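You operate a simulated robot arm through the tools that you are given. There is no shell and no other tool. Be economical: measure what you need, move in short steps, check, and stop when the job is done.

You are at the controls of a simulated robot arm. One attempt, no reset.

TASK
Put things in order on the top of the beige drawer chest. At the end: the black clamp stands where the black plug stood; the cardboard tube from the top of the beige drawer chest stands where the silver knobbed tin stood; the black plug stands where the cardboard tube stood; the cream filter from the top of the beige drawer chest stands where the black clamp stood; the silver knobbed tin is on the brown carton (marked "BUSHES"); whatever was shut is shut again. Leave all else as you found it, and nothing knocked over.

It is judged by the outcome, as a careful person would: the job done as asked, and still so three seconds after it is handed in. It fails if anything else is knocked over, pushed out of place, dropped, spilled or broken.

THE ROBOT
A 6-joint arm with a two-finger parallel gripper, fixed in place. Base frame: the origin is at the foot of the arm, x ahead of it, y to its left, z up; the work surface is at about z = 0.9. Readings come in m, degrees, newtons and seconds.
With the tool pointing down near the work surface it reaches from about 0.24 to 0.64 m from the base axis. Its first joint turns from -66.0 to 66.0 degrees. Payload 2.7 kg.
The TCP is the grasp point between the finger pads, 0.023 m short of the fingertips. In the tool frame z runs along the fingers and y along their closing line. Largest opening 0.094 m; finger width 0.038, thickness 0.01; the body of the gripper, 0.054 by 0.096 m, starts 0.039 m behind the TCP.
Orientation is that of the tool frame in the base frame, as a unit quaternion [w, x, y, z]. With the fingers straight down and closing along the base's y, the tool's x points along the base's -x, its y along +y and its z along -z.

THE INTERFACE
- The arm moves only by the tool send_rows. Its argument "commands" is a list of rows, each an object of numbers (a shift or turn left out is 0, a gripper value left out holds the last): "dx", "dy", "dz": the shift along the base's x, y, z in units of 40 mm (1.0 is 40 mm); "rx", "ry", "rz": the turn, a rotation vector about the base's x, y, z in units of 6 degrees (1.0 is 6 degrees); "claw": the finger opening in cm, from 0 to 9.4. In form: [{"dx": .., "dy": .., "dz": .., "rx": .., "ry": .., "rz": .., "claw": ..}, ...]. A call has 1 to 10 rows; each row shifts and turns the commanded pose from where the row before left it. A call with a number of a shift or a turn outside -1 to 1 is refused whole. Each row takes 0.2 s and may step no farther than 0.05 m and 8.6 degrees from the row before; otherwise, or with a gripper value out of range, the whole call is refused. A pose out of reach is approached as far as the arm can. The call stops where the force on the tool passes 40 N (or 10 N more than at its start, if that is more) or the arm is blocked; 0.2 s more then pass. Each finger travels about 0.045 m/s and halts on what it meets, pressing with about 35 N; the grip force reading is that of the motor and also rises with nothing between the fingers. The clock runs only during rows and for 0.2 s after the last one: add rows that do not move to give the fingers time. The reply holds the time, the measured pose of the TCP, the force on the tool along the base axes, the opening and the grip force, in the units named above and with some noise.
- Cameras (640 x 400 px; columns grow to the right, rows downward): "scene" is fixed at [0.0663, -0.4319, 1.3887]; the picture's right is [0.85, -0.52, 0.00], its down [-0.29, -0.47, -0.84] and it looks along [0.44, 0.71, -0.55] (base axes); focal length 288 px, centre (320, 200). "wrist" rides on the gripper at [-0.039, 0, -0.044] in the tool frame; the picture's right is [0.00, -1.00, 0.00], its down [0.97, 0.00, -0.24] and it looks along [0.24, 0.00, 0.97] (tool axes); focal length 218 px, centre (320, 200).
- get_image(camera): a new picture of that camera. The clock stands still meanwhile.
- probe_pixels(camera, pixels): there is no depth. For up to 12 entries [column, row, z] of the newest picture of that camera ("zoom" is the newest enlarged one), the place [x, y] in the base frame at which the ray of that pixel passes the height z, good to about 0.002 m, but the place of the scene camera against the robot may be out by one fixed shift of up to 0.025 m in any direction. The clock stands still meanwhile.
- enlarge(camera, box): a new picture of the part [left, top, right, bottom] of that camera's present view, enlarged. The clock stands still meanwhile.
- close_job(): hands the job in; it is judged then, once.

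Keep the steps short. Do not move on a guess: measure, check each grasp and each placing, and mend mistakes. In all there are 80 turns and 46 pictures (those below and enlarged ones count). Leave the gripper open and the arm clear of the work at the hand-in unless told otherwise, and finish with a single line.

The tools are called after "Call:" as a command line: name --argument value ..., lists and objects as JSON in quotes. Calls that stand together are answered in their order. send_rows: Moves the arm, as the interface text tells. Its arguments: {"type":"object","properties":{"commands":{"type":"array","items":{"type":"object","properties":{"dx":{"type":"number"},"dy":{"type":"number"},"dz":{"type":"number"},"rx":{"type":"number"},"ry":{"type":"number"},"rz":{"type":"number"},"claw":{"type":"number"}}}}},"required":["commands"]} The other tools are called the same way: get_image (camera) takes a picture; probe_pixels (camera, pixels) gives the place at which the rays of pixels pass given heights; enlarge (camera, box) takes an enlarged picture of a part of a camera's view; close_job () hands the job in.

At the start:

```text
t: 0.0
position: [0.3177, 0.1667, 1.2528]
tool_rot: [0.0, 0.0, 1.0, 0.001]
wrist_force: [0.2, -0.3, -0.1]
opening: 0.094
finger_force: 0.0
```

scene: 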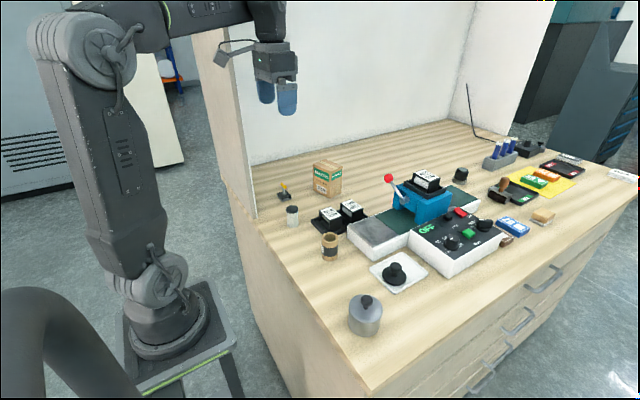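
wrist: 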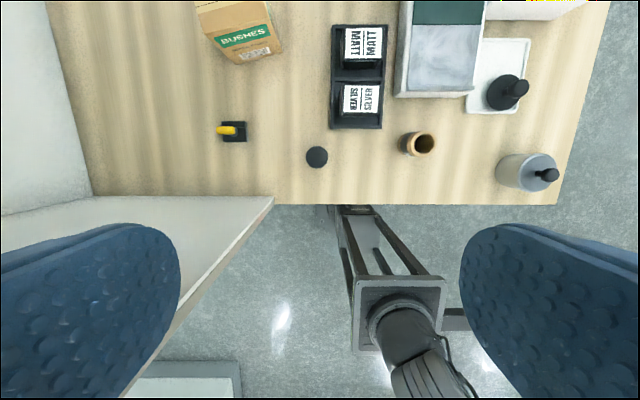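

I see a carton, a jar with a black cap, a tube, a tin and other items. I'll enlarge the scene picture to identify everything.

Call:
enlarge --camera "scene" --box '[260, 150, 420, 250]'

Call:
enlarge --camera "scene" --box '[430, 120, 590, 220]'

Call:
enlarge --camera "scene" --box '[330, 200, 530, 325]'

Call:
enlarge --camera "wrist" --box '[190, 0, 590, 250]'

```text
4.00 times, centred on (340, 200) of scene
```

zoom: 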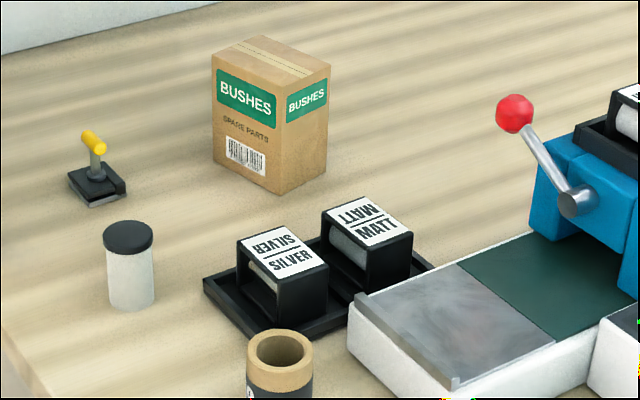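

```text
4.00 times, centred on (510, 170) of scene
```

zoom: 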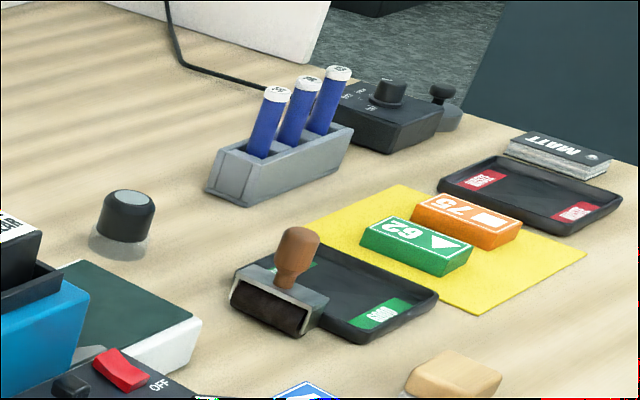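

```text
3.20 times, centred on (430, 262) of scene
```

zoom: 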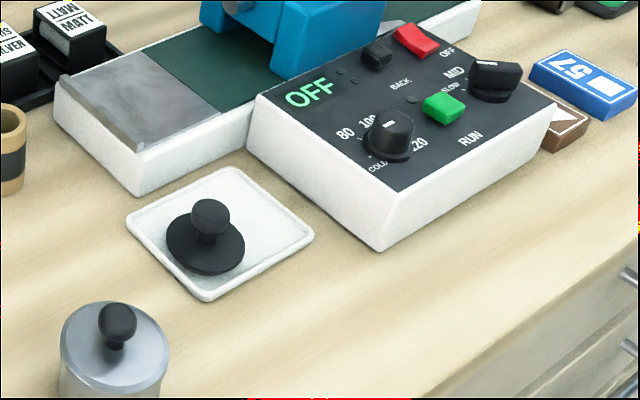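

```text
1.60 times, centred on (390, 125) of wrist
```

zoom: 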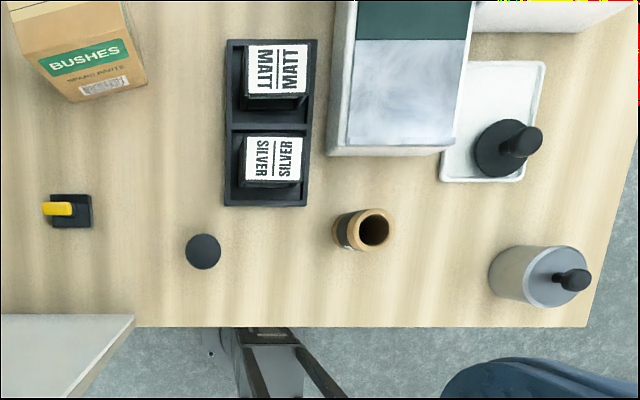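

I'll locate the main objects on the surface (z≈0.9), including the far dark knob near (460,174), using the scene view.

Call:
get_image --camera "scene"

Call:
probe_pixels --camera "scene" --pixels '[[460, 181, 0.9], [392, 280, 0.9], [364, 328, 0.9], [330, 256, 0.9], [292, 224, 0.9], [284, 197, 0.9], [326, 192, 0.9], [398, 276, 0.9], [500, 165, 0.9], [338, 225, 0.9]]'

Call:
enlarge --camera "scene" --box '[428, 150, 492, 190]'

Call:
probe_pixels --camera "wrist" --pixels '[[234, 132, 0.9], [317, 157, 0.95], [412, 145, 0.9], [425, 145, 0.945], [500, 92, 0.91], [515, 172, 0.9], [542, 175, 0.97]]'

```text
39 pictures are left
```

scene: 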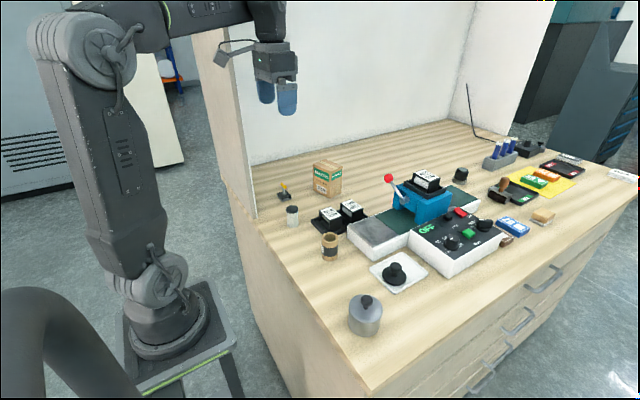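

```text
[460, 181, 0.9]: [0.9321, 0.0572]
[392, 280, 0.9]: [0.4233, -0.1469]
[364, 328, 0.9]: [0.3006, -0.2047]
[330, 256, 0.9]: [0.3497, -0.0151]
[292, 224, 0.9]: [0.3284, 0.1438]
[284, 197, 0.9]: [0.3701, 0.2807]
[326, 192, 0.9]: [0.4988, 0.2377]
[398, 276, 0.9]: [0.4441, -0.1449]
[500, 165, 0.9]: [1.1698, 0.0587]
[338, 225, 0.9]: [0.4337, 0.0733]
```

```text
10.00 times, centred on (460, 170) of scene
```

zoom: 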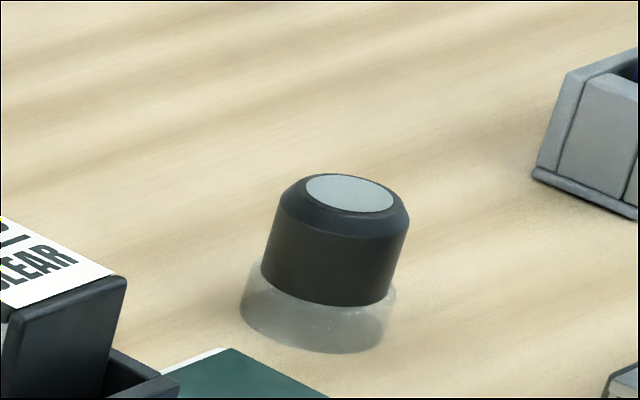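

```text
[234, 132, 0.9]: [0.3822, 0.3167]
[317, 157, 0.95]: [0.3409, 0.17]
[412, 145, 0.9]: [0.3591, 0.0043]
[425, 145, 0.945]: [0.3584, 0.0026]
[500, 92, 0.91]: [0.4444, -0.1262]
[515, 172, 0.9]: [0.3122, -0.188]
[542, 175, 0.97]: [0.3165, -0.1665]
```

The far knob at x≈0.93 is out of reach, so the black plug is the one on the white tray. Order: tin→carton, tube→tin spot, plug→tube spot, clamp→tray, filter→clamp spot. I'll first carry the camera over the tin at height.

Call:
send_rows --commands '[{"dy": -0.95}, {"dy": -0.95}, {"dy": -0.95}, {"dy": -0.95}, {"dy": -0.95}, {"dy": -0.95}, {"dy": -0.95}, {"dy": -0.95, "dz": -0.8}, {"dy": -0.9, "dz": -0.9}, {}]'

Call:
get_image --camera "wrist"

```text
refused: row 9 steps farther than a row can; nothing moved
```

```text
37 pictures are left
```

wrist: 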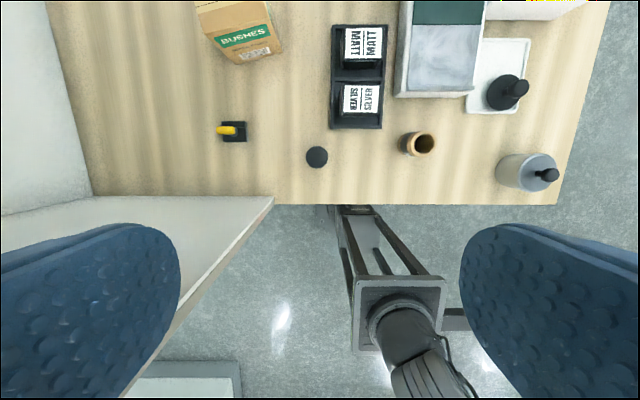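

A row was too long, so nothing moved. I'll resend with smaller steps.

Call:
send_rows --commands '[{"dy": -0.95}, {"dy": -0.95}, {"dy": -0.95}, {"dy": -0.95}, {"dy": -0.95}, {"dy": -0.95}, {"dy": -0.95}, {"dy": -0.95, "dz": -0.7}, {"dy": -0.9, "dz": -0.8}, {"dz": -0.8}]'

Call:
get_image --camera "wrist"

```text
t: 2.2
position: [0.3183, -0.1742, 1.1603]
tool_rot: [0.001, 0.0, 1.0, 0.0]
wrist_force: [-0.9, -0.2, 0.0]
opening: 0.0938
finger_force: 0.0
```

```text
36 pictures are left
```

wrist: 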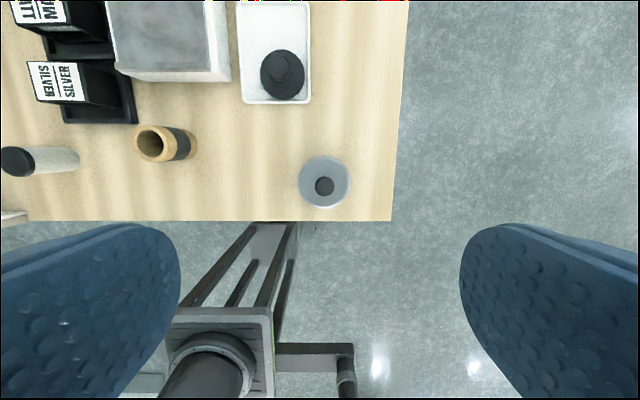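

The tin's lid is at about (324,183). I'll enlarge around it and around the tube and plug for exact centres.

Call:
enlarge --camera "wrist" --box '[120, 20, 360, 220]'

Call:
probe_pixels --camera "wrist" --pixels '[[324, 183, 0.95], [298, 183, 0.95], [350, 183, 0.95], [324, 157, 0.95], [324, 209, 0.95], [151, 145, 0.95], [282, 76, 0.91], [324, 220, 0.9], [392, 180, 0.9]]'

```text
2.00 times, centred on (240, 120) of wrist
```

zoom: 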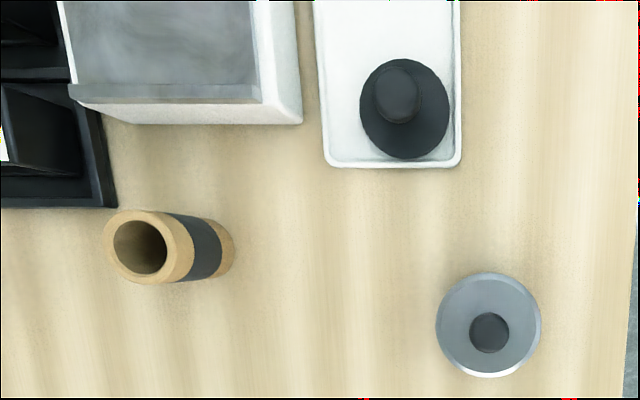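

```text
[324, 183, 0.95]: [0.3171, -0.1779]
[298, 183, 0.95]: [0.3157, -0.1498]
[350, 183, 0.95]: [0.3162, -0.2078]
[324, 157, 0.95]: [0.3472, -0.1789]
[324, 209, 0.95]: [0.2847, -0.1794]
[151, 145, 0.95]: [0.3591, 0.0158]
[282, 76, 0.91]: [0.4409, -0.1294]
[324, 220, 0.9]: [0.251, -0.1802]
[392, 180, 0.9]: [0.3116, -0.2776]
```

The tin's centre is (0.316, −0.1785), about 60 mm wide, body top z≈0.95, knob top ≈0.967. I'll descend straight over it to z≈0.936, which leaves the gripper body just above the knob.

Call:
send_rows --commands '[{"dx": -0.06, "dy": -0.11, "dz": -0.9, "claw": 9.4}, {"dz": -0.9}, {"dz": -0.9}, {"dz": -0.9}, {"dz": -0.9}, {"dz": -0.9}, {"dz": -0.2}, {}]'

Call:
get_image --camera "wrist"

Call:
enlarge --camera "scene" --box '[280, 240, 440, 340]'

```text
t: 4.0
position: [0.316, -0.1791, 0.9355]
tool_rot: [0.002, -0.002, 1.0, -0.001]
wrist_force: [-2.4, 1.9, 14.6]
opening: 0.0941
finger_force: 0.1
```

```text
34 pictures are left
```

wrist: 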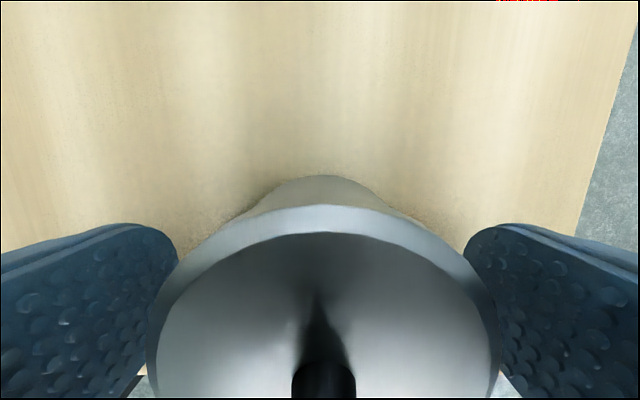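

```text
4.00 times, centred on (360, 290) of scene
```

zoom: 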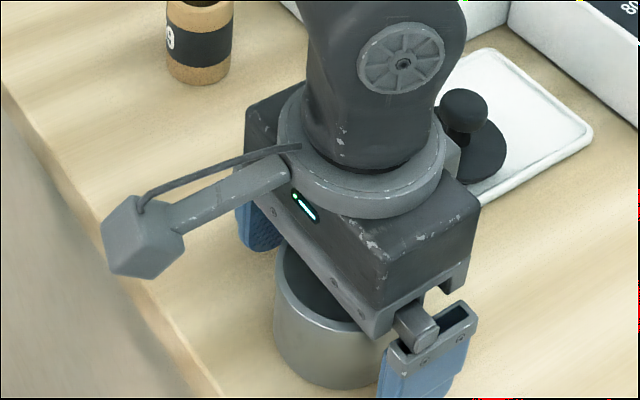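

The force reads 14.6 N upward, so the gripper body touches the knob. I'll rise 8 mm and check that it clears.

Call:
send_rows --commands '[{"dz": 0.2}, {}]'

```text
t: 4.6
position: [0.3146, -0.1784, 0.9428]
tool_rot: [0.0, 0.0, 1.0, 0.0]
wrist_force: [-1.0, -0.6, -0.2]
opening: 0.0939
finger_force: 0.1
```

Contact is gone. Now I'll close the fingers on the tin body.

Call:
send_rows --commands '[{"claw": 5.5}, {}, {}, {}, {}]'

Call:
get_image --camera "wrist"

```text
t: 5.8
position: [0.315, -0.1795, 0.9427]
tool_rot: [0.001, 0.0, 1.0, 0.0]
wrist_force: [0.6, -0.9, -0.2]
opening: 0.0614
finger_force: 35.2
```

```text
32 pictures are left
```

wrist: 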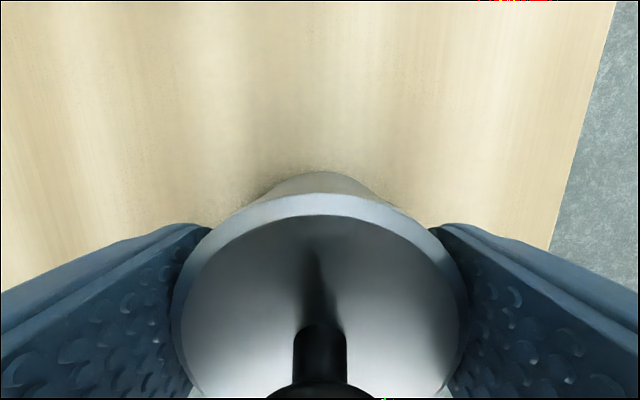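

The tin is held at 61.4 mm (35 N). I'll lift it straight up slowly and check.

Call:
send_rows --commands '[{"dz": 0.3}, {"dz": 0.6}, {"dz": 0.9}, {"dz": 0.9}, {"dz": 0.9}, {"dz": 0.9}, {"dz": 0.9}, {"dz": 0.9}, {"dz": 0.5}, {}]'

Call:
enlarge --camera "scene" --box '[140, 0, 460, 200]'

```text
t: 8.0
position: [0.3145, -0.1788, 1.2157]
tool_rot: [0.0, -0.001, 1.0, 0.001]
wrist_force: [-0.4, 1.0, 0.0]
opening: 0.0613
finger_force: 35.2
```

```text
2.00 times, centred on (300, 100) of scene
```

zoom: 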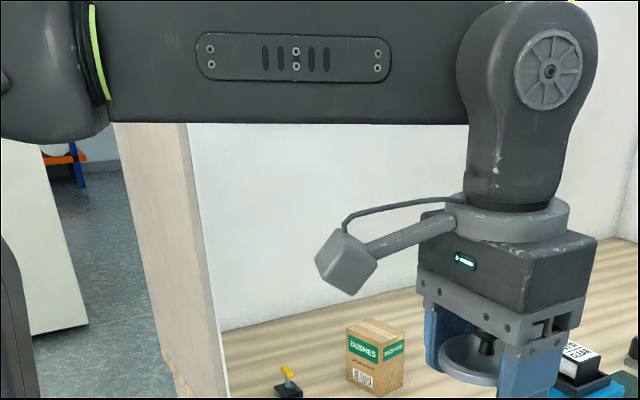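

The tin lifted cleanly with its lid on. I'll carry it towards the carton at height and stop short to look at the carton.

Call:
send_rows --commands '[{"dy": 0.95, "dx": 0.2}, {"dy": 0.95, "dx": 0.2}, {"dy": 0.95, "dx": 0.2}, {"dy": 0.95, "dx": 0.2}, {"dy": 0.95, "dx": 0.2}, {"dy": 0.95, "dx": 0.2}, {"dy": 0.95, "dx": 0.2}, {"dy": 0.95, "dx": 0.2}, {"dy": 0.95, "dx": 0.2}, {"dy": 0.95, "dx": 0.2}]'

Call:
get_image --camera "wrist"

```text
t: 10.2
position: [0.3941, 0.201, 1.215]
tool_rot: [0.0, -0.001, 1.0, 0.0]
wrist_force: [0.2, -0.3, -0.8]
opening: 0.0611
finger_force: 34.8
```

```text
30 pictures are left
```

wrist: 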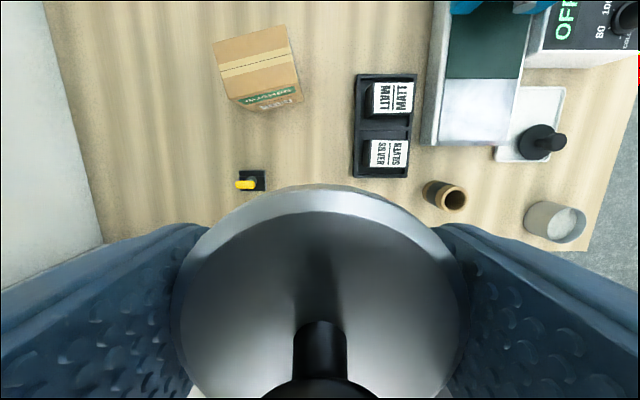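

Important: at (553,222) the tin's open body is still on the chest, so I lifted only the lid. I'll look closely at the body and the lid I'm holding.

Call:
enlarge --camera "scene" --box '[328, 270, 408, 350]'

Call:
enlarge --camera "scene" --box '[240, 60, 400, 220]'

Call:
probe_pixels --camera "wrist" --pixels '[[220, 40, 1.0], [285, 28, 1.0], [299, 83, 1.0], [230, 100, 1.0], [255, 180, 0.9]]'

```text
5.00 times, centred on (368, 310) of scene
```

zoom: 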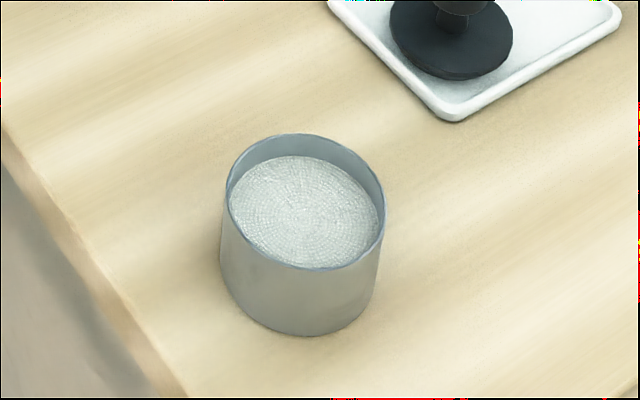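

```text
2.50 times, centred on (320, 140) of scene
```

zoom: 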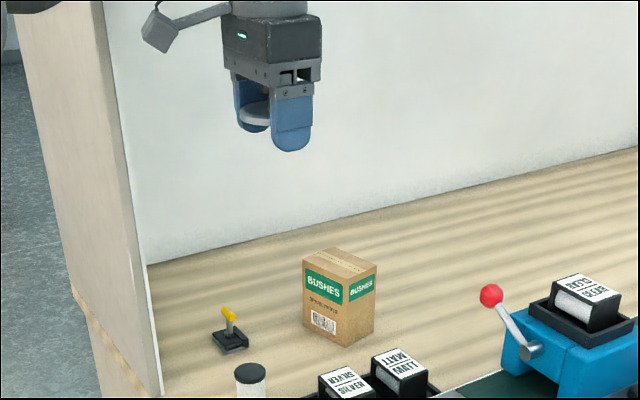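

```text
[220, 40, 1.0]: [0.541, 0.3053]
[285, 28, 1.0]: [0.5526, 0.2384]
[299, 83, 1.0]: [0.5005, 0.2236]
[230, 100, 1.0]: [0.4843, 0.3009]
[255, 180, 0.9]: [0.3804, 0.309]
```

The body is full of granules and open, and the lid is held by its rim, so my fingertips reach below the lid. Plan: put the lid back by the exact reverse path, then regrip it by its knob, park it on the table, move the body upright to the carton and put the lid back on.

Call:
send_rows --commands '[{"dy": -0.95, "dx": -0.2}, {"dy": -0.95, "dx": -0.2}, {"dy": -0.95, "dx": -0.2}, {"dy": -0.95, "dx": -0.2}, {"dy": -0.95, "dx": -0.2}, {"dy": -0.95, "dx": -0.2}, {"dy": -0.95, "dx": -0.2}, {"dy": -0.95, "dx": -0.2}, {"dy": -0.95, "dx": -0.2}, {"dy": -0.95, "dx": -0.2}]'

Call:
send_rows --commands '[{"dz": -0.9}, {"dz": -0.9}, {"dz": -0.9}, {"dz": -0.9}, {"dz": -0.9}, {"dz": -0.9}, {"dz": -0.7}, {}]'

Call:
enlarge --camera "scene" --box '[312, 260, 424, 344]'

```text
t: 12.4
position: [0.3166, -0.1788, 1.2166]
tool_rot: [-0.001, 0.0, 1.0, -0.001]
wrist_force: [-0.1, -0.4, -1.1]
opening: 0.0614
finger_force: 34.9
```

```text
t: 14.2
position: [0.3138, -0.1772, 0.9741]
tool_rot: [0.001, -0.001, 1.0, 0.0]
wrist_force: [-0.3, -0.1, -0.1]
opening: 0.0613
finger_force: 35.1
```

```text
4.76 times, centred on (368, 302) of scene
```

zoom: 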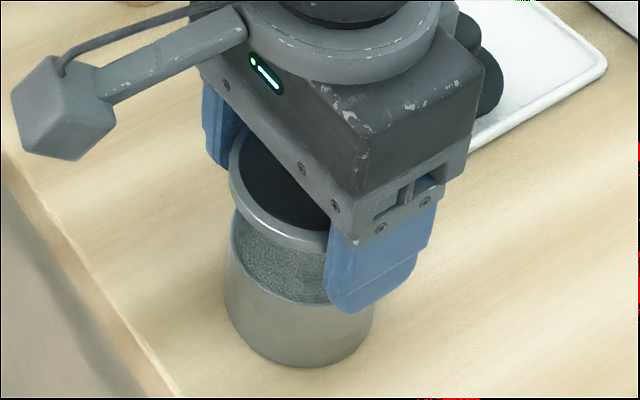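

The lid lines up above the body. I'll lower the remaining 28 mm gently.

Call:
send_rows --commands '[{"dz": -0.3}, {"dz": -0.2}, {"dz": -0.1}, {"dz": -0.1}, {}]'

Call:
get_image --camera "wrist"

```text
t: 14.7
position: [0.3162, -0.181, 0.9638]
tool_rot: [0.005, -0.001, 1.0, -0.005]
wrist_force: [0.4, 1.8, 0.2]
opening: 0.0614
finger_force: 35.1
stopped in row 2: the force on the tool passed its limit (the readings are from after the stop); the commanded pose is now the measured one
```

```text
26 pictures are left
```

wrist: 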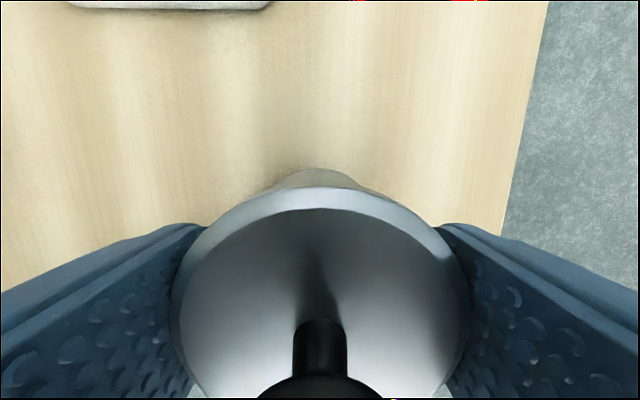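

The descent stopped 18 mm early: my fingertips meet the body's rim, because the lid is hardly wider than the body. Instead I'll set the lid on top of the cardboard tube (top at about (0.360, 0.009, 0.955), 44 mm wide), where the fingertips hang clear, and later regrip it by its knob. First I'll lift and check the body.

Call:
send_rows --commands '[{"dz": 0.3}, {"dz": 0.7}, {"dz": 0.9}, {"dz": 0.9}, {"dz": 0.8}, {}]'

Call:
enlarge --camera "scene" --box '[312, 220, 424, 344]'

```text
t: 16.1
position: [0.3186, -0.1822, 1.1079]
tool_rot: [0.006, -0.001, 1.0, -0.005]
wrist_force: [-0.5, -0.7, -0.3]
opening: 0.0615
finger_force: 34.9
```

```text
3.23 times, centred on (368, 282) of scene
```

zoom: 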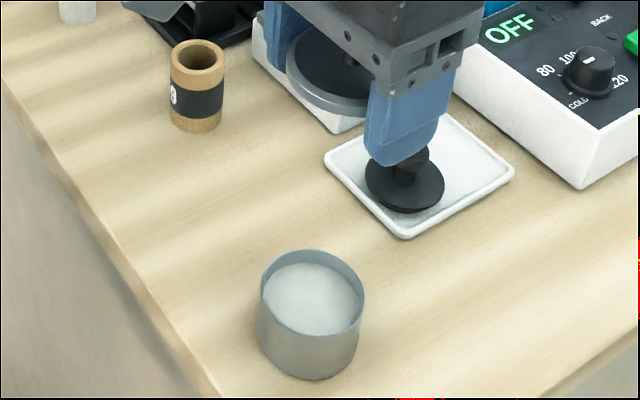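

The body is undisturbed. I'll straighten the small tilt (0.6°) and move above the tube.

Call:
send_rows --commands '[{"dy": 0.95, "dx": 0.2, "rx": 0.095, "ry": 0.115}, {"dy": 0.95, "dx": 0.2}, {"dy": 0.95, "dx": 0.2}, {"dy": 0.95, "dx": 0.2}, {"dy": 0.95, "dx": 0.2}, {"dz": -0.9}, {"dz": -0.9}, {}, {}]'

Call:
enlarge --camera "scene" --box '[270, 190, 390, 270]'

Call:
get_image --camera "wrist"

```text
t: 18.1
position: [0.3544, 0.0078, 1.0352]
tool_rot: [-0.001, -0.002, 1.0, 0.001]
wrist_force: [-0.2, 0.3, -0.4]
opening: 0.0615
finger_force: 34.9
```

```text
5.00 times, centred on (330, 230) of scene
```

zoom: 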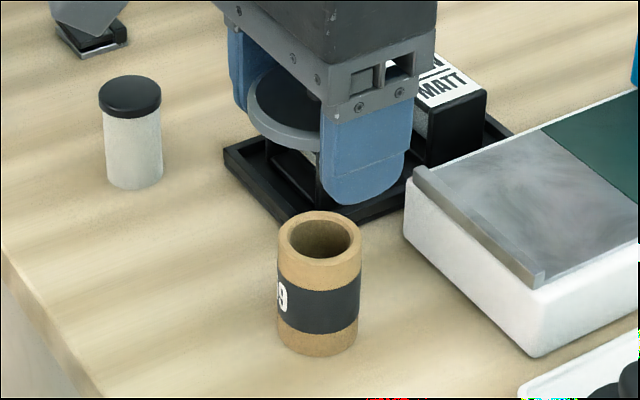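

```text
23 pictures are left
```

wrist: 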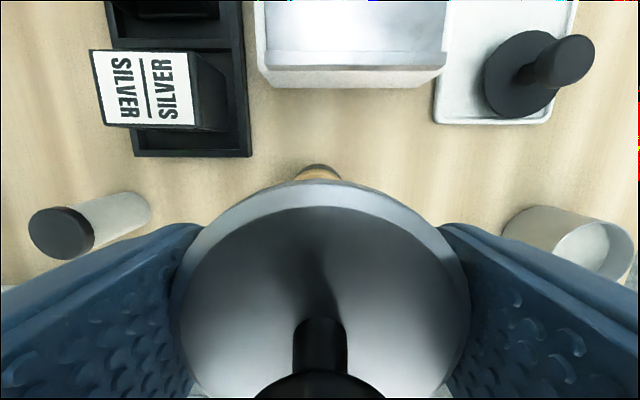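

The tube is centred in y (col 319) and x agrees with (0.360). I'll shift +3 mm in x and lower to just above contact, with small final steps.

Call:
send_rows --commands '[{"dx": 0.08, "dz": -0.6}, {"dz": -0.6}, {"dz": -0.3}, {"dz": -0.1}, {"dz": -0.1}, {"dz": -0.1}, {"dz": -0.05}, {}]'

```text
t: 19.9
position: [0.3595, 0.0091, 0.9639]
tool_rot: [0.0, -0.002, 1.0, 0.0]
wrist_force: [-5.6, -2.4, 18.9]
opening: 0.0612
finger_force: 35.6
```

Contact with the tube top, 19 N. I'll ease up 2 mm, then open the fingers slowly.

Call:
send_rows --commands '[{"dz": 0.06}, {"claw": 6.6}, {"claw": 7.5}, {"claw": 9.4}, {}, {}]'

Call:
enlarge --camera "scene" --box '[280, 190, 400, 270]'

```text
t: 21.3
position: [0.3589, 0.0094, 0.9653]
tool_rot: [-0.001, -0.001, 1.0, 0.001]
wrist_force: [-0.3, -0.3, -0.5]
opening: 0.0943
finger_force: 0.1
```

```text
5.00 times, centred on (340, 230) of scene
```

zoom: 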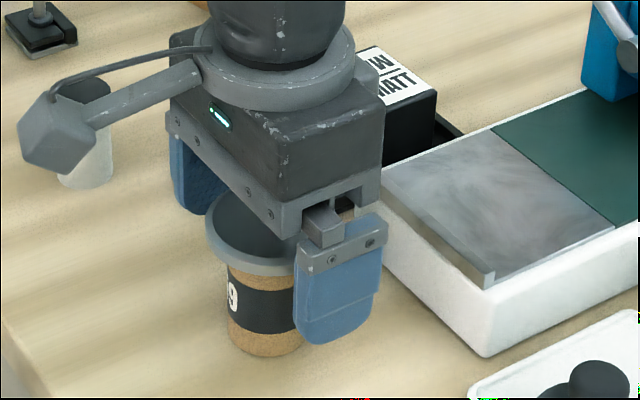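

The lid rests level on the tube. I'll rise and go over the open body to measure it.

Call:
send_rows --commands '[{"dz": 0.5}, {"dz": 0.9}, {"dz": 0.9}, {"dz": 0.9}, {"dz": 0.9}, {"dy": -0.94, "dx": -0.21}, {"dy": -0.94, "dx": -0.21}, {"dy": -0.94, "dx": -0.21}, {"dy": -0.94, "dx": -0.21}, {"dy": -0.94, "dx": -0.21}]'

Call:
get_image --camera "wrist"

Call:
probe_pixels --camera "wrist" --pixels '[[320, 180, 0.945], [295, 180, 0.945], [345, 180, 0.945]]'

```text
t: 23.5
position: [0.3183, -0.1755, 1.1286]
tool_rot: [-0.001, -0.002, 1.0, 0.0]
wrist_force: [0.9, -0.3, -0.4]
opening: 0.0941
finger_force: 0.1
```

```text
21 pictures are left
```

wrist: 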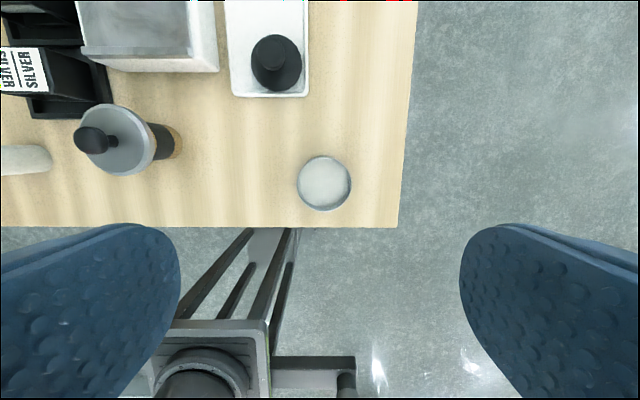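

```text
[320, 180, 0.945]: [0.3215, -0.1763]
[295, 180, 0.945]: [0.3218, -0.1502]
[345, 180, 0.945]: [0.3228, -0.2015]
```

The open body's rim is centred at about (324,183), that is (0.319, −0.180), 58 mm wide. I'll descend around it to TCP z≈0.929 and close.

Call:
send_rows --commands '[{"dz": -0.9, "dy": -0.08}, {"dz": -0.9}, {"dz": -0.9}, {"dz": -0.9}, {"dz": -0.9}, {"dz": -0.45}, {}, {"claw": 5.2}, {}, {}]'

Call:
send_rows --commands '[{}, {}]'

Call:
get_image --camera "wrist"

```text
t: 25.7
position: [0.3171, -0.1813, 0.9299]
tool_rot: [0.0, 0.0, 1.0, 0.001]
wrist_force: [0.5, -0.1, -0.2]
opening: 0.0598
finger_force: 34.8
```

```text
t: 26.3
position: [0.3166, -0.1816, 0.9309]
tool_rot: [0.0, -0.001, 1.0, 0.002]
wrist_force: [-0.2, 0.3, -0.5]
opening: 0.0598
finger_force: 35.5
```

```text
20 pictures are left
```

wrist: 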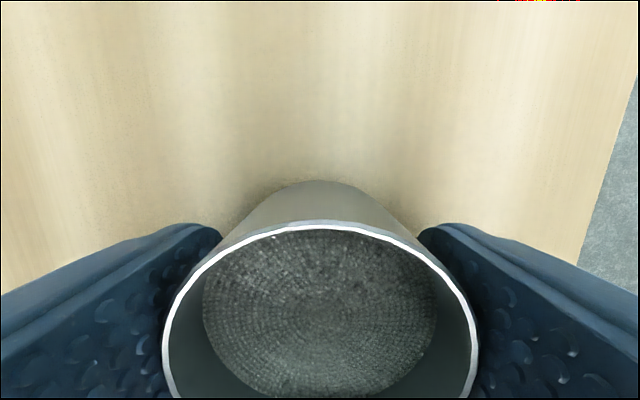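

The body is held (59.8 mm, bottom 30 mm below TCP). I'll lift smoothly and carry it towards the carton at moderate speed.

Call:
send_rows --commands '[{"dz": 0.2}, {"dz": 0.5}, {"dz": 0.7}, {"dz": 0.7}, {"dz": 0.7}, {"dz": 0.7}, {"dz": 0.7}, {"dz": 0.7}, {"dz": 0.7}, {"dz": 0.4}]'

Call:
send_rows --commands '[{"dy": 0.4, "dx": 0.1}, {"dy": 0.7, "dx": 0.15}, {"dy": 0.8, "dx": 0.2}, {"dy": 0.8, "dx": 0.2}, {"dy": 0.8, "dx": 0.2}, {"dy": 0.8, "dx": 0.2}, {"dy": 0.8, "dx": 0.2}, {"dy": 0.8, "dx": 0.2}, {"dy": 0.8, "dx": 0.2}, {"dy": 0.8, "dx": 0.2}]'

Call:
send_rows --commands '[{"dy": 0.8, "dx": 0.2}, {"dy": 0.8, "dx": 0.2}, {"dy": 0.6, "dx": 0.2}, {"dy": 0.3, "dx": 0.1}, {}]'

Call:
get_image --camera "wrist"

```text
t: 28.5
position: [0.3176, -0.1837, 1.1698]
tool_rot: [0.0, -0.001, 1.0, 0.0]
wrist_force: [-0.6, 0.1, -3.3]
opening: 0.0597
finger_force: 35.0
```

```text
t: 30.7
position: [0.3917, 0.1182, 1.1702]
tool_rot: [-0.002, -0.001, 1.0, 0.0]
wrist_force: [0.9, -0.1, -4.8]
opening: 0.0597
finger_force: 35.3
```

```text
t: 31.9
position: [0.4195, 0.2213, 1.1706]
tool_rot: [-0.001, -0.001, 1.0, 0.001]
wrist_force: [-0.8, 0.0, -4.2]
opening: 0.06
finger_force: 35.0
```

```text
19 pictures are left
```

wrist: 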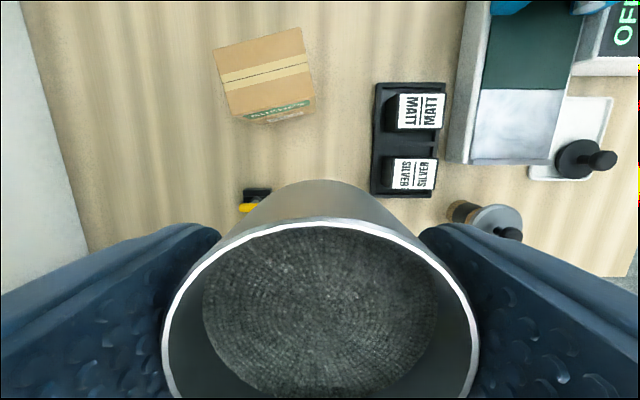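

The carton top's corners are (214,50), (300,28), (315,96), (232,118). I'll measure them at the estimated top height.

Call:
probe_pixels --camera "wrist" --pixels '[[214, 50, 0.995], [300, 28, 0.995], [315, 96, 0.995], [232, 118, 0.995], [265, 73, 0.995], [265, 73, 0.985]]'

```text
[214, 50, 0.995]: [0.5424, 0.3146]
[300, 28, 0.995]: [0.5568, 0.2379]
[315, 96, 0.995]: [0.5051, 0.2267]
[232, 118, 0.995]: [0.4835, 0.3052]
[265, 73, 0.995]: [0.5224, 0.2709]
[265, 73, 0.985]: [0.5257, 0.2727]
```

The top's centre is (0.522, 0.271), about 80 × 58 mm. I'll move over it and descend to about 10 mm above.

Call:
send_rows --commands '[{"dx": 0.37, "dy": 0.2}, {"dx": 0.6, "dy": 0.3}, {"dx": 0.6, "dy": 0.3}, {"dx": 0.6, "dy": 0.3}, {"dx": 0.4, "dy": 0.14}, {"dz": -0.5}, {"dz": -0.8}, {"dz": -0.8}, {"dz": -0.7}, {"dz": -0.4}]'

Call:
enlarge --camera "scene" --box '[260, 110, 400, 210]'

Call:
get_image --camera "wrist"

```text
t: 34.1
position: [0.5099, 0.263, 1.0377]
tool_rot: [-0.001, -0.001, 1.0, 0.001]
wrist_force: [-0.7, 0.6, -3.4]
opening: 0.0596
finger_force: 35.4
out of reach, approached as far as the arm can: row 5
```

```text
4.00 times, centred on (330, 160) of scene
```

zoom: 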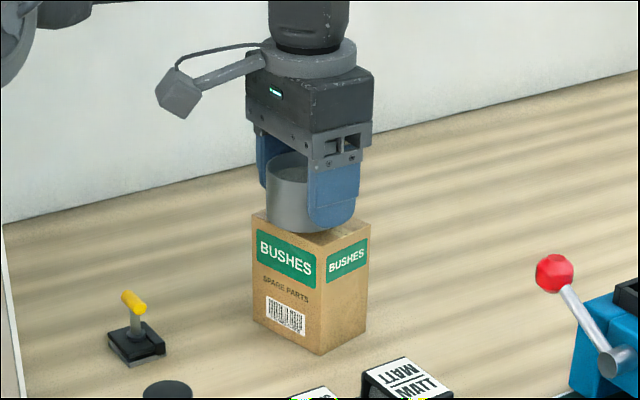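

```text
17 pictures are left
```

wrist: 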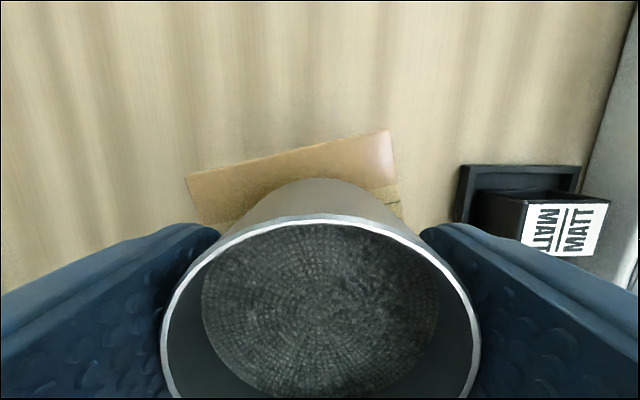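

The arm stopped short because of reach at the higher z. Lower now, I'll try the remaining +12 mm x, +8 mm y while staying above the carton.

Call:
send_rows --commands '[{"dx": 0.15, "dy": 0.1}, {"dx": 0.15, "dy": 0.1}, {}]'

Call:
get_image --camera "wrist"

Call:
probe_pixels --camera "wrist" --pixels '[[187, 178, 0.995], [388, 131, 0.995]]'

```text
t: 34.9
position: [0.5244, 0.2701, 1.0367]
tool_rot: [-0.001, -0.001, 1.0, 0.0]
wrist_force: [-0.6, 0.0, -3.8]
opening: 0.0598
finger_force: 34.7
```

```text
16 pictures are left
```

wrist: 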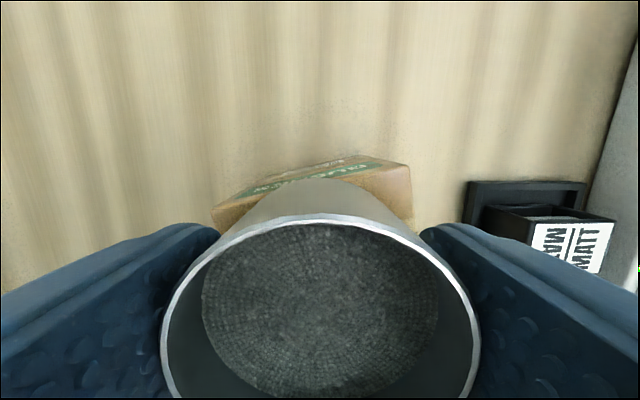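

```text
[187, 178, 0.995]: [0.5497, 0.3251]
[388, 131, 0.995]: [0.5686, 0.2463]
```

I now see the carton's back top edge from about (212,208) to (410,168). I'll probe it against the expected position.

Call:
probe_pixels --camera "wrist" --pixels '[[212, 208, 0.995], [410, 168, 0.995], [212, 208, 0.985], [410, 168, 0.985]]'

```text
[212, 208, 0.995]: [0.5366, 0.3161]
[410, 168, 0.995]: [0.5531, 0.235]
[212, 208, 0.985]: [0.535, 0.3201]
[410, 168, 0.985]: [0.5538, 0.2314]
```

The carton centre from this view is ≈(0.518, 0.270). I'll shift 4 mm back and lower in 2 mm steps until it makes contact.

Call:
send_rows --commands '[{"dx": -0.12}, {"dz": -0.08}, {"dz": -0.05}, {"dz": -0.05}, {}]'

```text
t: 36.1
position: [0.5193, 0.2708, 1.0306]
tool_rot: [-0.001, -0.001, 1.0, 0.001]
wrist_force: [0.1, -0.7, -3.5]
opening: 0.0597
finger_force: 35.2
```

Call:
send_rows --commands '[{"dz": -0.04}, {"dz": -0.04}, {}]'

```text
t: 36.9
position: [0.5193, 0.2705, 1.0308]
tool_rot: [0.0, 0.0, 1.0, 0.001]
wrist_force: [-3.7, -0.1, 11.6]
opening: 0.06
finger_force: 35.2
```

Contact at TCP z≈1.030 (force rose 15 N), so the carton top is at about z 1.00. I'll ease up slightly and open slowly.

Call:
send_rows --commands '[{"dz": 0.03}, {"claw": 6.3}, {"claw": 6.8}, {"claw": 8}, {"claw": 9.4}, {}, {}]'

Call:
get_image --camera "wrist"

```text
t: 38.5
position: [0.5183, 0.2703, 1.0296]
tool_rot: [-0.001, -0.001, 1.0, 0.002]
wrist_force: [-0.6, 0.2, 0.4]
opening: 0.0937
finger_force: 0.0
```

```text
15 pictures are left
```

wrist: 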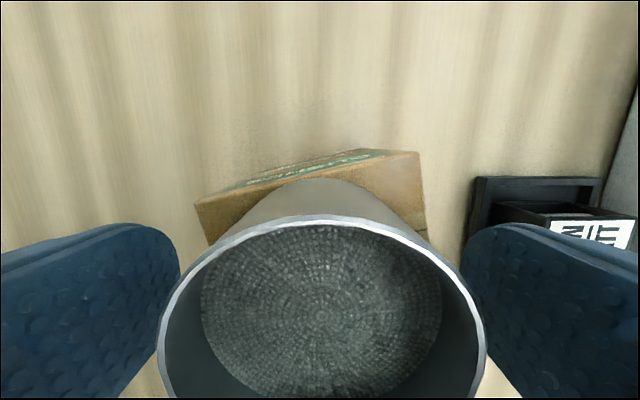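

The body stands centred on the carton. I'll rise and return over the lid on the tube.

Call:
send_rows --commands '[{"dz": 0.5}, {"dz": 0.9}, {"dz": 0.6}, {"dx": -0.56, "dy": -0.93}, {"dx": -0.56, "dy": -0.93}, {"dx": -0.56, "dy": -0.93}, {"dx": -0.56, "dy": -0.93}, {"dx": -0.56, "dy": -0.93}, {"dx": -0.56, "dy": -0.93}, {"dx": -0.56, "dy": -0.93}]'

Call:
send_rows --commands '[{"dz": 0.5}, {}]'

Call:
get_image --camera "wrist"

```text
t: 40.7
position: [0.3624, 0.0102, 1.1082]
tool_rot: [0.0, -0.002, 1.0, 0.001]
wrist_force: [-0.1, -0.3, -0.4]
opening: 0.0941
finger_force: 0.0
```

```text
t: 41.3
position: [0.3612, 0.0093, 1.1293]
tool_rot: [-0.001, -0.001, 1.0, 0.001]
wrist_force: [0.4, 0.4, 0.4]
opening: 0.0942
finger_force: 0.1
```

```text
14 pictures are left
```

wrist: 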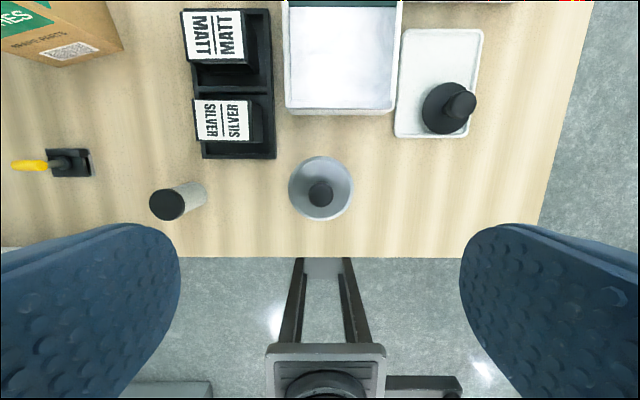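

The lid's ring is centred at (321,188), the knob at (321,194). I'll probe these, and also the plug, filter and clamp.

Call:
probe_pixels --camera "wrist" --pixels '[[321, 188, 0.97], [321, 194, 0.99], [288, 188, 0.97], [354, 188, 0.97], [445, 108, 0.91], [459, 104, 0.94], [167, 204, 0.95], [196, 194, 0.9], [70, 163, 0.905], [70, 163, 0.9], [309, 194, 0.99], [333, 194, 0.99]]'

```text
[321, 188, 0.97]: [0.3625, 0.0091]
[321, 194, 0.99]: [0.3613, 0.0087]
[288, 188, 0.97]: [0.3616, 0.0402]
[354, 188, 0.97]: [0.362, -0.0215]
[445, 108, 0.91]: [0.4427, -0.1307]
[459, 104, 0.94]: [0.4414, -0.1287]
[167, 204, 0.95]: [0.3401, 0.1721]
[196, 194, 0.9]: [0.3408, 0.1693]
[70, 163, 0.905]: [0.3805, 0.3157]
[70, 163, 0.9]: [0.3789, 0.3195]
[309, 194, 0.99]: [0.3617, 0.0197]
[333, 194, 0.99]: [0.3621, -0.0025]
```

The lid is at (0.362, 0.009) with a knob about 20 mm wide. I'll narrow the fingers to 4 cm and come down to z≈1.004 so the tips stay just above the lid plate.

Call:
send_rows --commands '[{"claw": 4}, {"dz": -0.6}, {"dz": -0.7}, {"dz": -0.7}, {"dz": -0.5}, {"dz": -0.3}, {"dz": -0.2}, {"dz": -0.1}, {}]'

Call:
get_image --camera "wrist"

```text
t: 43.3
position: [0.3607, 0.0104, 1.006]
tool_rot: [-0.001, -0.001, 1.0, 0.0]
wrist_force: [-0.4, 1.1, 0.7]
opening: 0.0398
finger_force: 0.0
```

```text
13 pictures are left
```

wrist: 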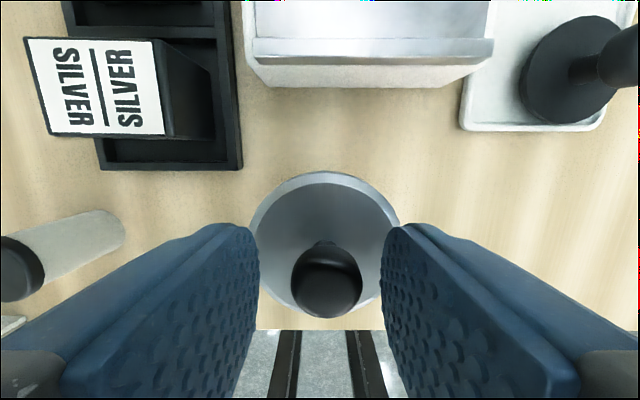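

The knob sits between the pads but near their lower end; no contact yet. I'll go 5 mm lower and then close.

Call:
send_rows --commands '[{"dz": -0.07}, {"dz": -0.05}, {}]'

Call:
send_rows --commands '[{"claw": 1.2}, {}, {}, {}, {}]'

```text
t: 44.1
position: [0.362, 0.0108, 1.0009]
tool_rot: [-0.001, -0.001, 1.0, 0.001]
wrist_force: [0.7, -1.0, 0.4]
opening: 0.0401
finger_force: 0.0
```

```text
t: 45.3
position: [0.3612, 0.0117, 1.001]
tool_rot: [-0.001, -0.001, 1.0, 0.001]
wrist_force: [0.3, -0.9, -0.9]
opening: 0.019
finger_force: 35.0
```

The knob is held (19 mm). I'll lift and carry the lid to a viewing pose short of the carton.

Call:
send_rows --commands '[{"dz": 0.3}, {"dz": 0.6}, {"dz": 0.8}, {"dz": 0.9}, {"dz": 0.9}, {"dz": 0.8}, {"dx": 0.25, "dy": 0.8}, {"dx": 0.25, "dy": 0.9}, {"dx": 0.25, "dy": 0.9}, {"dx": 0.25, "dy": 0.9}]'

Call:
send_rows --commands '[{"dx": 0.3, "dy": 0.9}, {"dx": 0.1, "dy": 0.9}, {}]'

Call:
get_image --camera "wrist"

```text
t: 47.5
position: [0.403, 0.1507, 1.1734]
tool_rot: [-0.001, -0.001, 1.0, 0.0]
wrist_force: [0.8, -0.3, -0.5]
opening: 0.019
finger_force: 35.4
```

```text
t: 48.3
position: [0.4177, 0.222, 1.1734]
tool_rot: [0.0, -0.001, 1.0, 0.001]
wrist_force: [-0.7, 0.5, -1.0]
opening: 0.019
finger_force: 34.6
```

```text
12 pictures are left
```

wrist: 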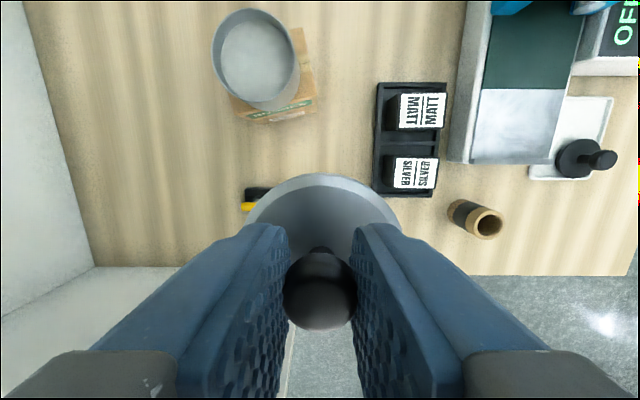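

The lid hangs level and the body's rim is about cols 212–298, rows 8–102. I'll probe its centre at rim height (≈1.045).

Call:
probe_pixels --camera "wrist" --pixels '[[212, 50, 1.045], [298, 60, 1.045], [253, 8, 1.045], [257, 102, 1.045], [255, 55, 1.045]]'

```text
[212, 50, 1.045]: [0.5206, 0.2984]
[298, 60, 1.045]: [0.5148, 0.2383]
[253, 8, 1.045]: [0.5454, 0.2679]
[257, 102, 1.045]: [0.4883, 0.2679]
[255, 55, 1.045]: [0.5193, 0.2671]
```

The rim centre agrees at about (0.518, 0.270). I'll lower to z≈1.115 (lid about 30 mm above the rim) and move over it.

Call:
send_rows --commands '[{"dz": -0.5, "dx": 0.1}, {"dz": -0.6, "dx": 0.4, "dy": 0.2}, {"dz": -0.36, "dx": 0.5, "dy": 0.3}, {"dx": 0.6, "dy": 0.3}, {"dx": 0.6, "dy": 0.3}, {"dx": 0.33, "dy": 0.1}, {}, {}]'

Call:
send_rows --commands '[{}]'

Call:
get_image --camera "wrist"

```text
t: 50.1
position: [0.52, 0.2712, 1.1139]
tool_rot: [0.0, -0.001, 1.0, 0.001]
wrist_force: [-1.3, -0.4, -0.5]
opening: 0.0192
finger_force: 35.3
```

```text
t: 50.5
position: [0.5195, 0.2703, 1.113]
tool_rot: [-0.001, -0.001, 1.0, 0.001]
wrist_force: [0.3, -0.4, -1.0]
opening: 0.0189
finger_force: 35.0
```

```text
11 pictures are left
```

wrist: 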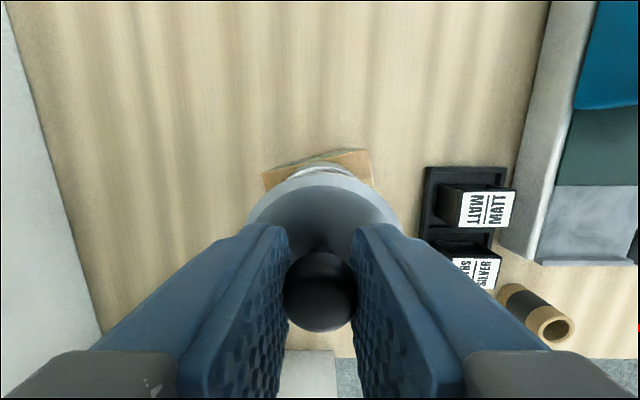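

I'll enlarge to compare the lid's centre column with the body's beneath.

Call:
enlarge --camera "wrist" --box '[240, 140, 410, 246]'

```text
3.76 times, centred on (325, 193) of wrist
```

zoom: 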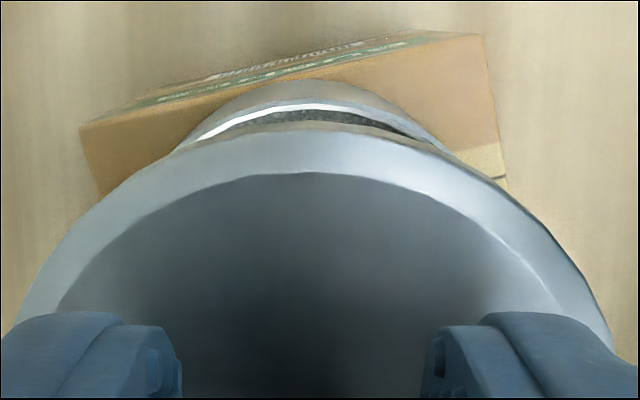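

Lid and body agree within about 1 mm in both directions. I'll lower gently in small steps.

Call:
send_rows --commands '[{"dz": -0.4}, {"dz": -0.15}, {"dz": -0.1}, {"dz": -0.05}, {"dz": -0.05}, {}]'

```text
t: 51.9
position: [0.5179, 0.2702, 1.0841]
tool_rot: [0.0, -0.001, 1.0, 0.001]
wrist_force: [0.2, 1.0, 0.3]
opening: 0.019
finger_force: 34.3
```

Call:
send_rows --commands '[{"dz": -0.05}, {"dz": -0.05}, {"dz": -0.05}, {}]'

```text
t: 52.9
position: [0.5203, 0.2699, 1.0783]
tool_rot: [-0.001, 0.0, 1.0, 0.002]
wrist_force: [-2.5, -1.4, 11.6]
opening: 0.0188
finger_force: 34.5
```

Contact at z≈1.078, the predicted seating height. I'll release and check from the scene camera.

Call:
send_rows --commands '[{"dz": 0.03}, {"claw": 2.4}, {"claw": 3.5}, {"claw": 5}, {}, {"dz": 0.5}, {"dz": 0.5}, {}]'

Call:
enlarge --camera "scene" --box '[276, 130, 380, 204]'

```text
t: 54.7
position: [0.5197, 0.2719, 1.1195]
tool_rot: [-0.001, -0.002, 1.0, 0.001]
wrist_force: [-0.3, 0.5, -0.3]
opening: 0.0497
finger_force: 0.0
```

```text
5.41 times, centred on (328, 167) of scene
```

zoom: 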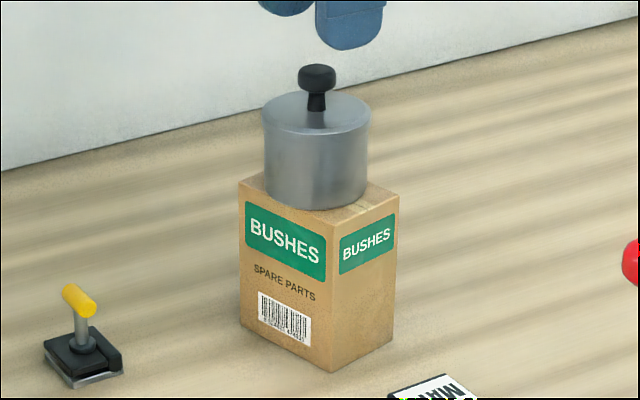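

The tin is closed and stands on the carton. Next I'll return over the tube with the gripper open.

Call:
send_rows --commands '[{"dz": 0.4}, {"dx": -0.57, "dy": -0.935}, {"dx": -0.57, "dy": -0.935, "claw": 9.4}, {"dx": -0.57, "dy": -0.935}, {"dx": -0.57, "dy": -0.935}, {"dx": -0.57, "dy": -0.935}, {"dx": -0.57, "dy": -0.935}, {"dx": -0.57, "dy": -0.935}, {}, {}]'

Call:
get_image --camera "wrist"

```text
t: 56.9
position: [0.3601, 0.0076, 1.1364]
tool_rot: [-0.001, -0.001, 1.0, 0.001]
wrist_force: [-0.3, 0.0, -0.3]
opening: 0.0939
finger_force: 0.0
```

```text
8 pictures are left
```

wrist: 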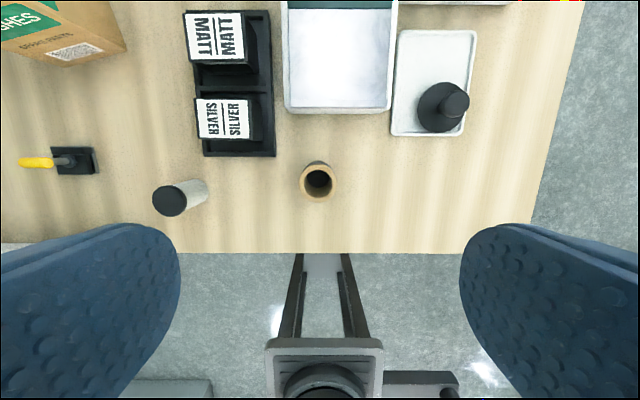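

I'll probe the tube's top ring (centre (319,182)), its base, and the plug, filter and clamp base corners.

Call:
probe_pixels --camera "wrist" --pixels '[[319, 182, 0.957], [300, 182, 0.957], [338, 182, 0.957], [319, 161, 0.9], [441, 107, 0.908], [456, 104, 0.94], [170, 201, 0.95], [195, 192, 0.9], [53, 148, 0.91], [94, 147, 0.91], [97, 173, 0.91], [57, 175, 0.91]]'

```text
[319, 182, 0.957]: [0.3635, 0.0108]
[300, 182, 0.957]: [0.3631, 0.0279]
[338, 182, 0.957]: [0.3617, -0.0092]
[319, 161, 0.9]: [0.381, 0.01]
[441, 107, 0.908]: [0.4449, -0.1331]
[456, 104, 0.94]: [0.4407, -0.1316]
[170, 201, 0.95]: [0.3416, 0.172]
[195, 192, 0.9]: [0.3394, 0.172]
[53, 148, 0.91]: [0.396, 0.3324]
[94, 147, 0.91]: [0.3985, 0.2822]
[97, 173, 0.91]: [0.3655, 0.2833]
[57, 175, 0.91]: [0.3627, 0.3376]
```

The tube is at (0.362, 0.0095). I'll descend to z≈0.931 and grip it.

Call:
send_rows --commands '[{"dz": -0.9, "dx": 0.03, "dy": 0.03}, {"dz": -0.9}, {"dz": -0.9}, {"dz": -0.9}, {"dz": -0.9}, {"dz": -0.4}, {"dz": -0.22}, {}, {"claw": 3.2}, {}]'

Call:
send_rows --commands '[{}, {}, {}, {}, {}]'

```text
t: 59.1
position: [0.3615, 0.0097, 0.9302]
tool_rot: [-0.001, -0.001, 1.0, 0.0]
wrist_force: [0.7, -0.6, -0.1]
opening: 0.0412
finger_force: 0.0
```

```text
t: 60.3
position: [0.361, 0.01, 0.9304]
tool_rot: [-0.001, 0.0, 1.0, 0.001]
wrist_force: [-0.2, 0.0, -0.3]
opening: 0.0376
finger_force: 34.8
```

The tube is gripped (37.6 mm). I'll lift 80 mm, move to the tin's old spot (0.3165, −0.179) and lower to just above the surface.

Call:
send_rows --commands '[{"dz": 0.3}, {"dz": 0.8}, {"dz": 0.9}, {"dx": -0.22, "dy": -0.945}, {"dx": -0.22, "dy": -0.945}, {"dx": -0.22, "dy": -0.945}, {"dx": -0.22, "dy": -0.945}, {"dx": -0.23, "dy": -0.945}, {}, {"dz": -0.9}]'

Call:
send_rows --commands '[{"dz": -0.7}, {"dz": -0.25}, {"dz": -0.08}, {}]'

```text
t: 62.5
position: [0.316, -0.1786, 0.9758]
tool_rot: [-0.001, -0.001, 1.0, 0.0]
wrist_force: [-0.3, -0.3, -0.5]
opening: 0.0371
finger_force: 34.8
```

```text
t: 63.5
position: [0.3163, -0.1788, 0.9348]
tool_rot: [-0.001, -0.001, 1.0, 0.0]
wrist_force: [0.6, 0.1, -0.9]
opening: 0.0371
finger_force: 35.1
```

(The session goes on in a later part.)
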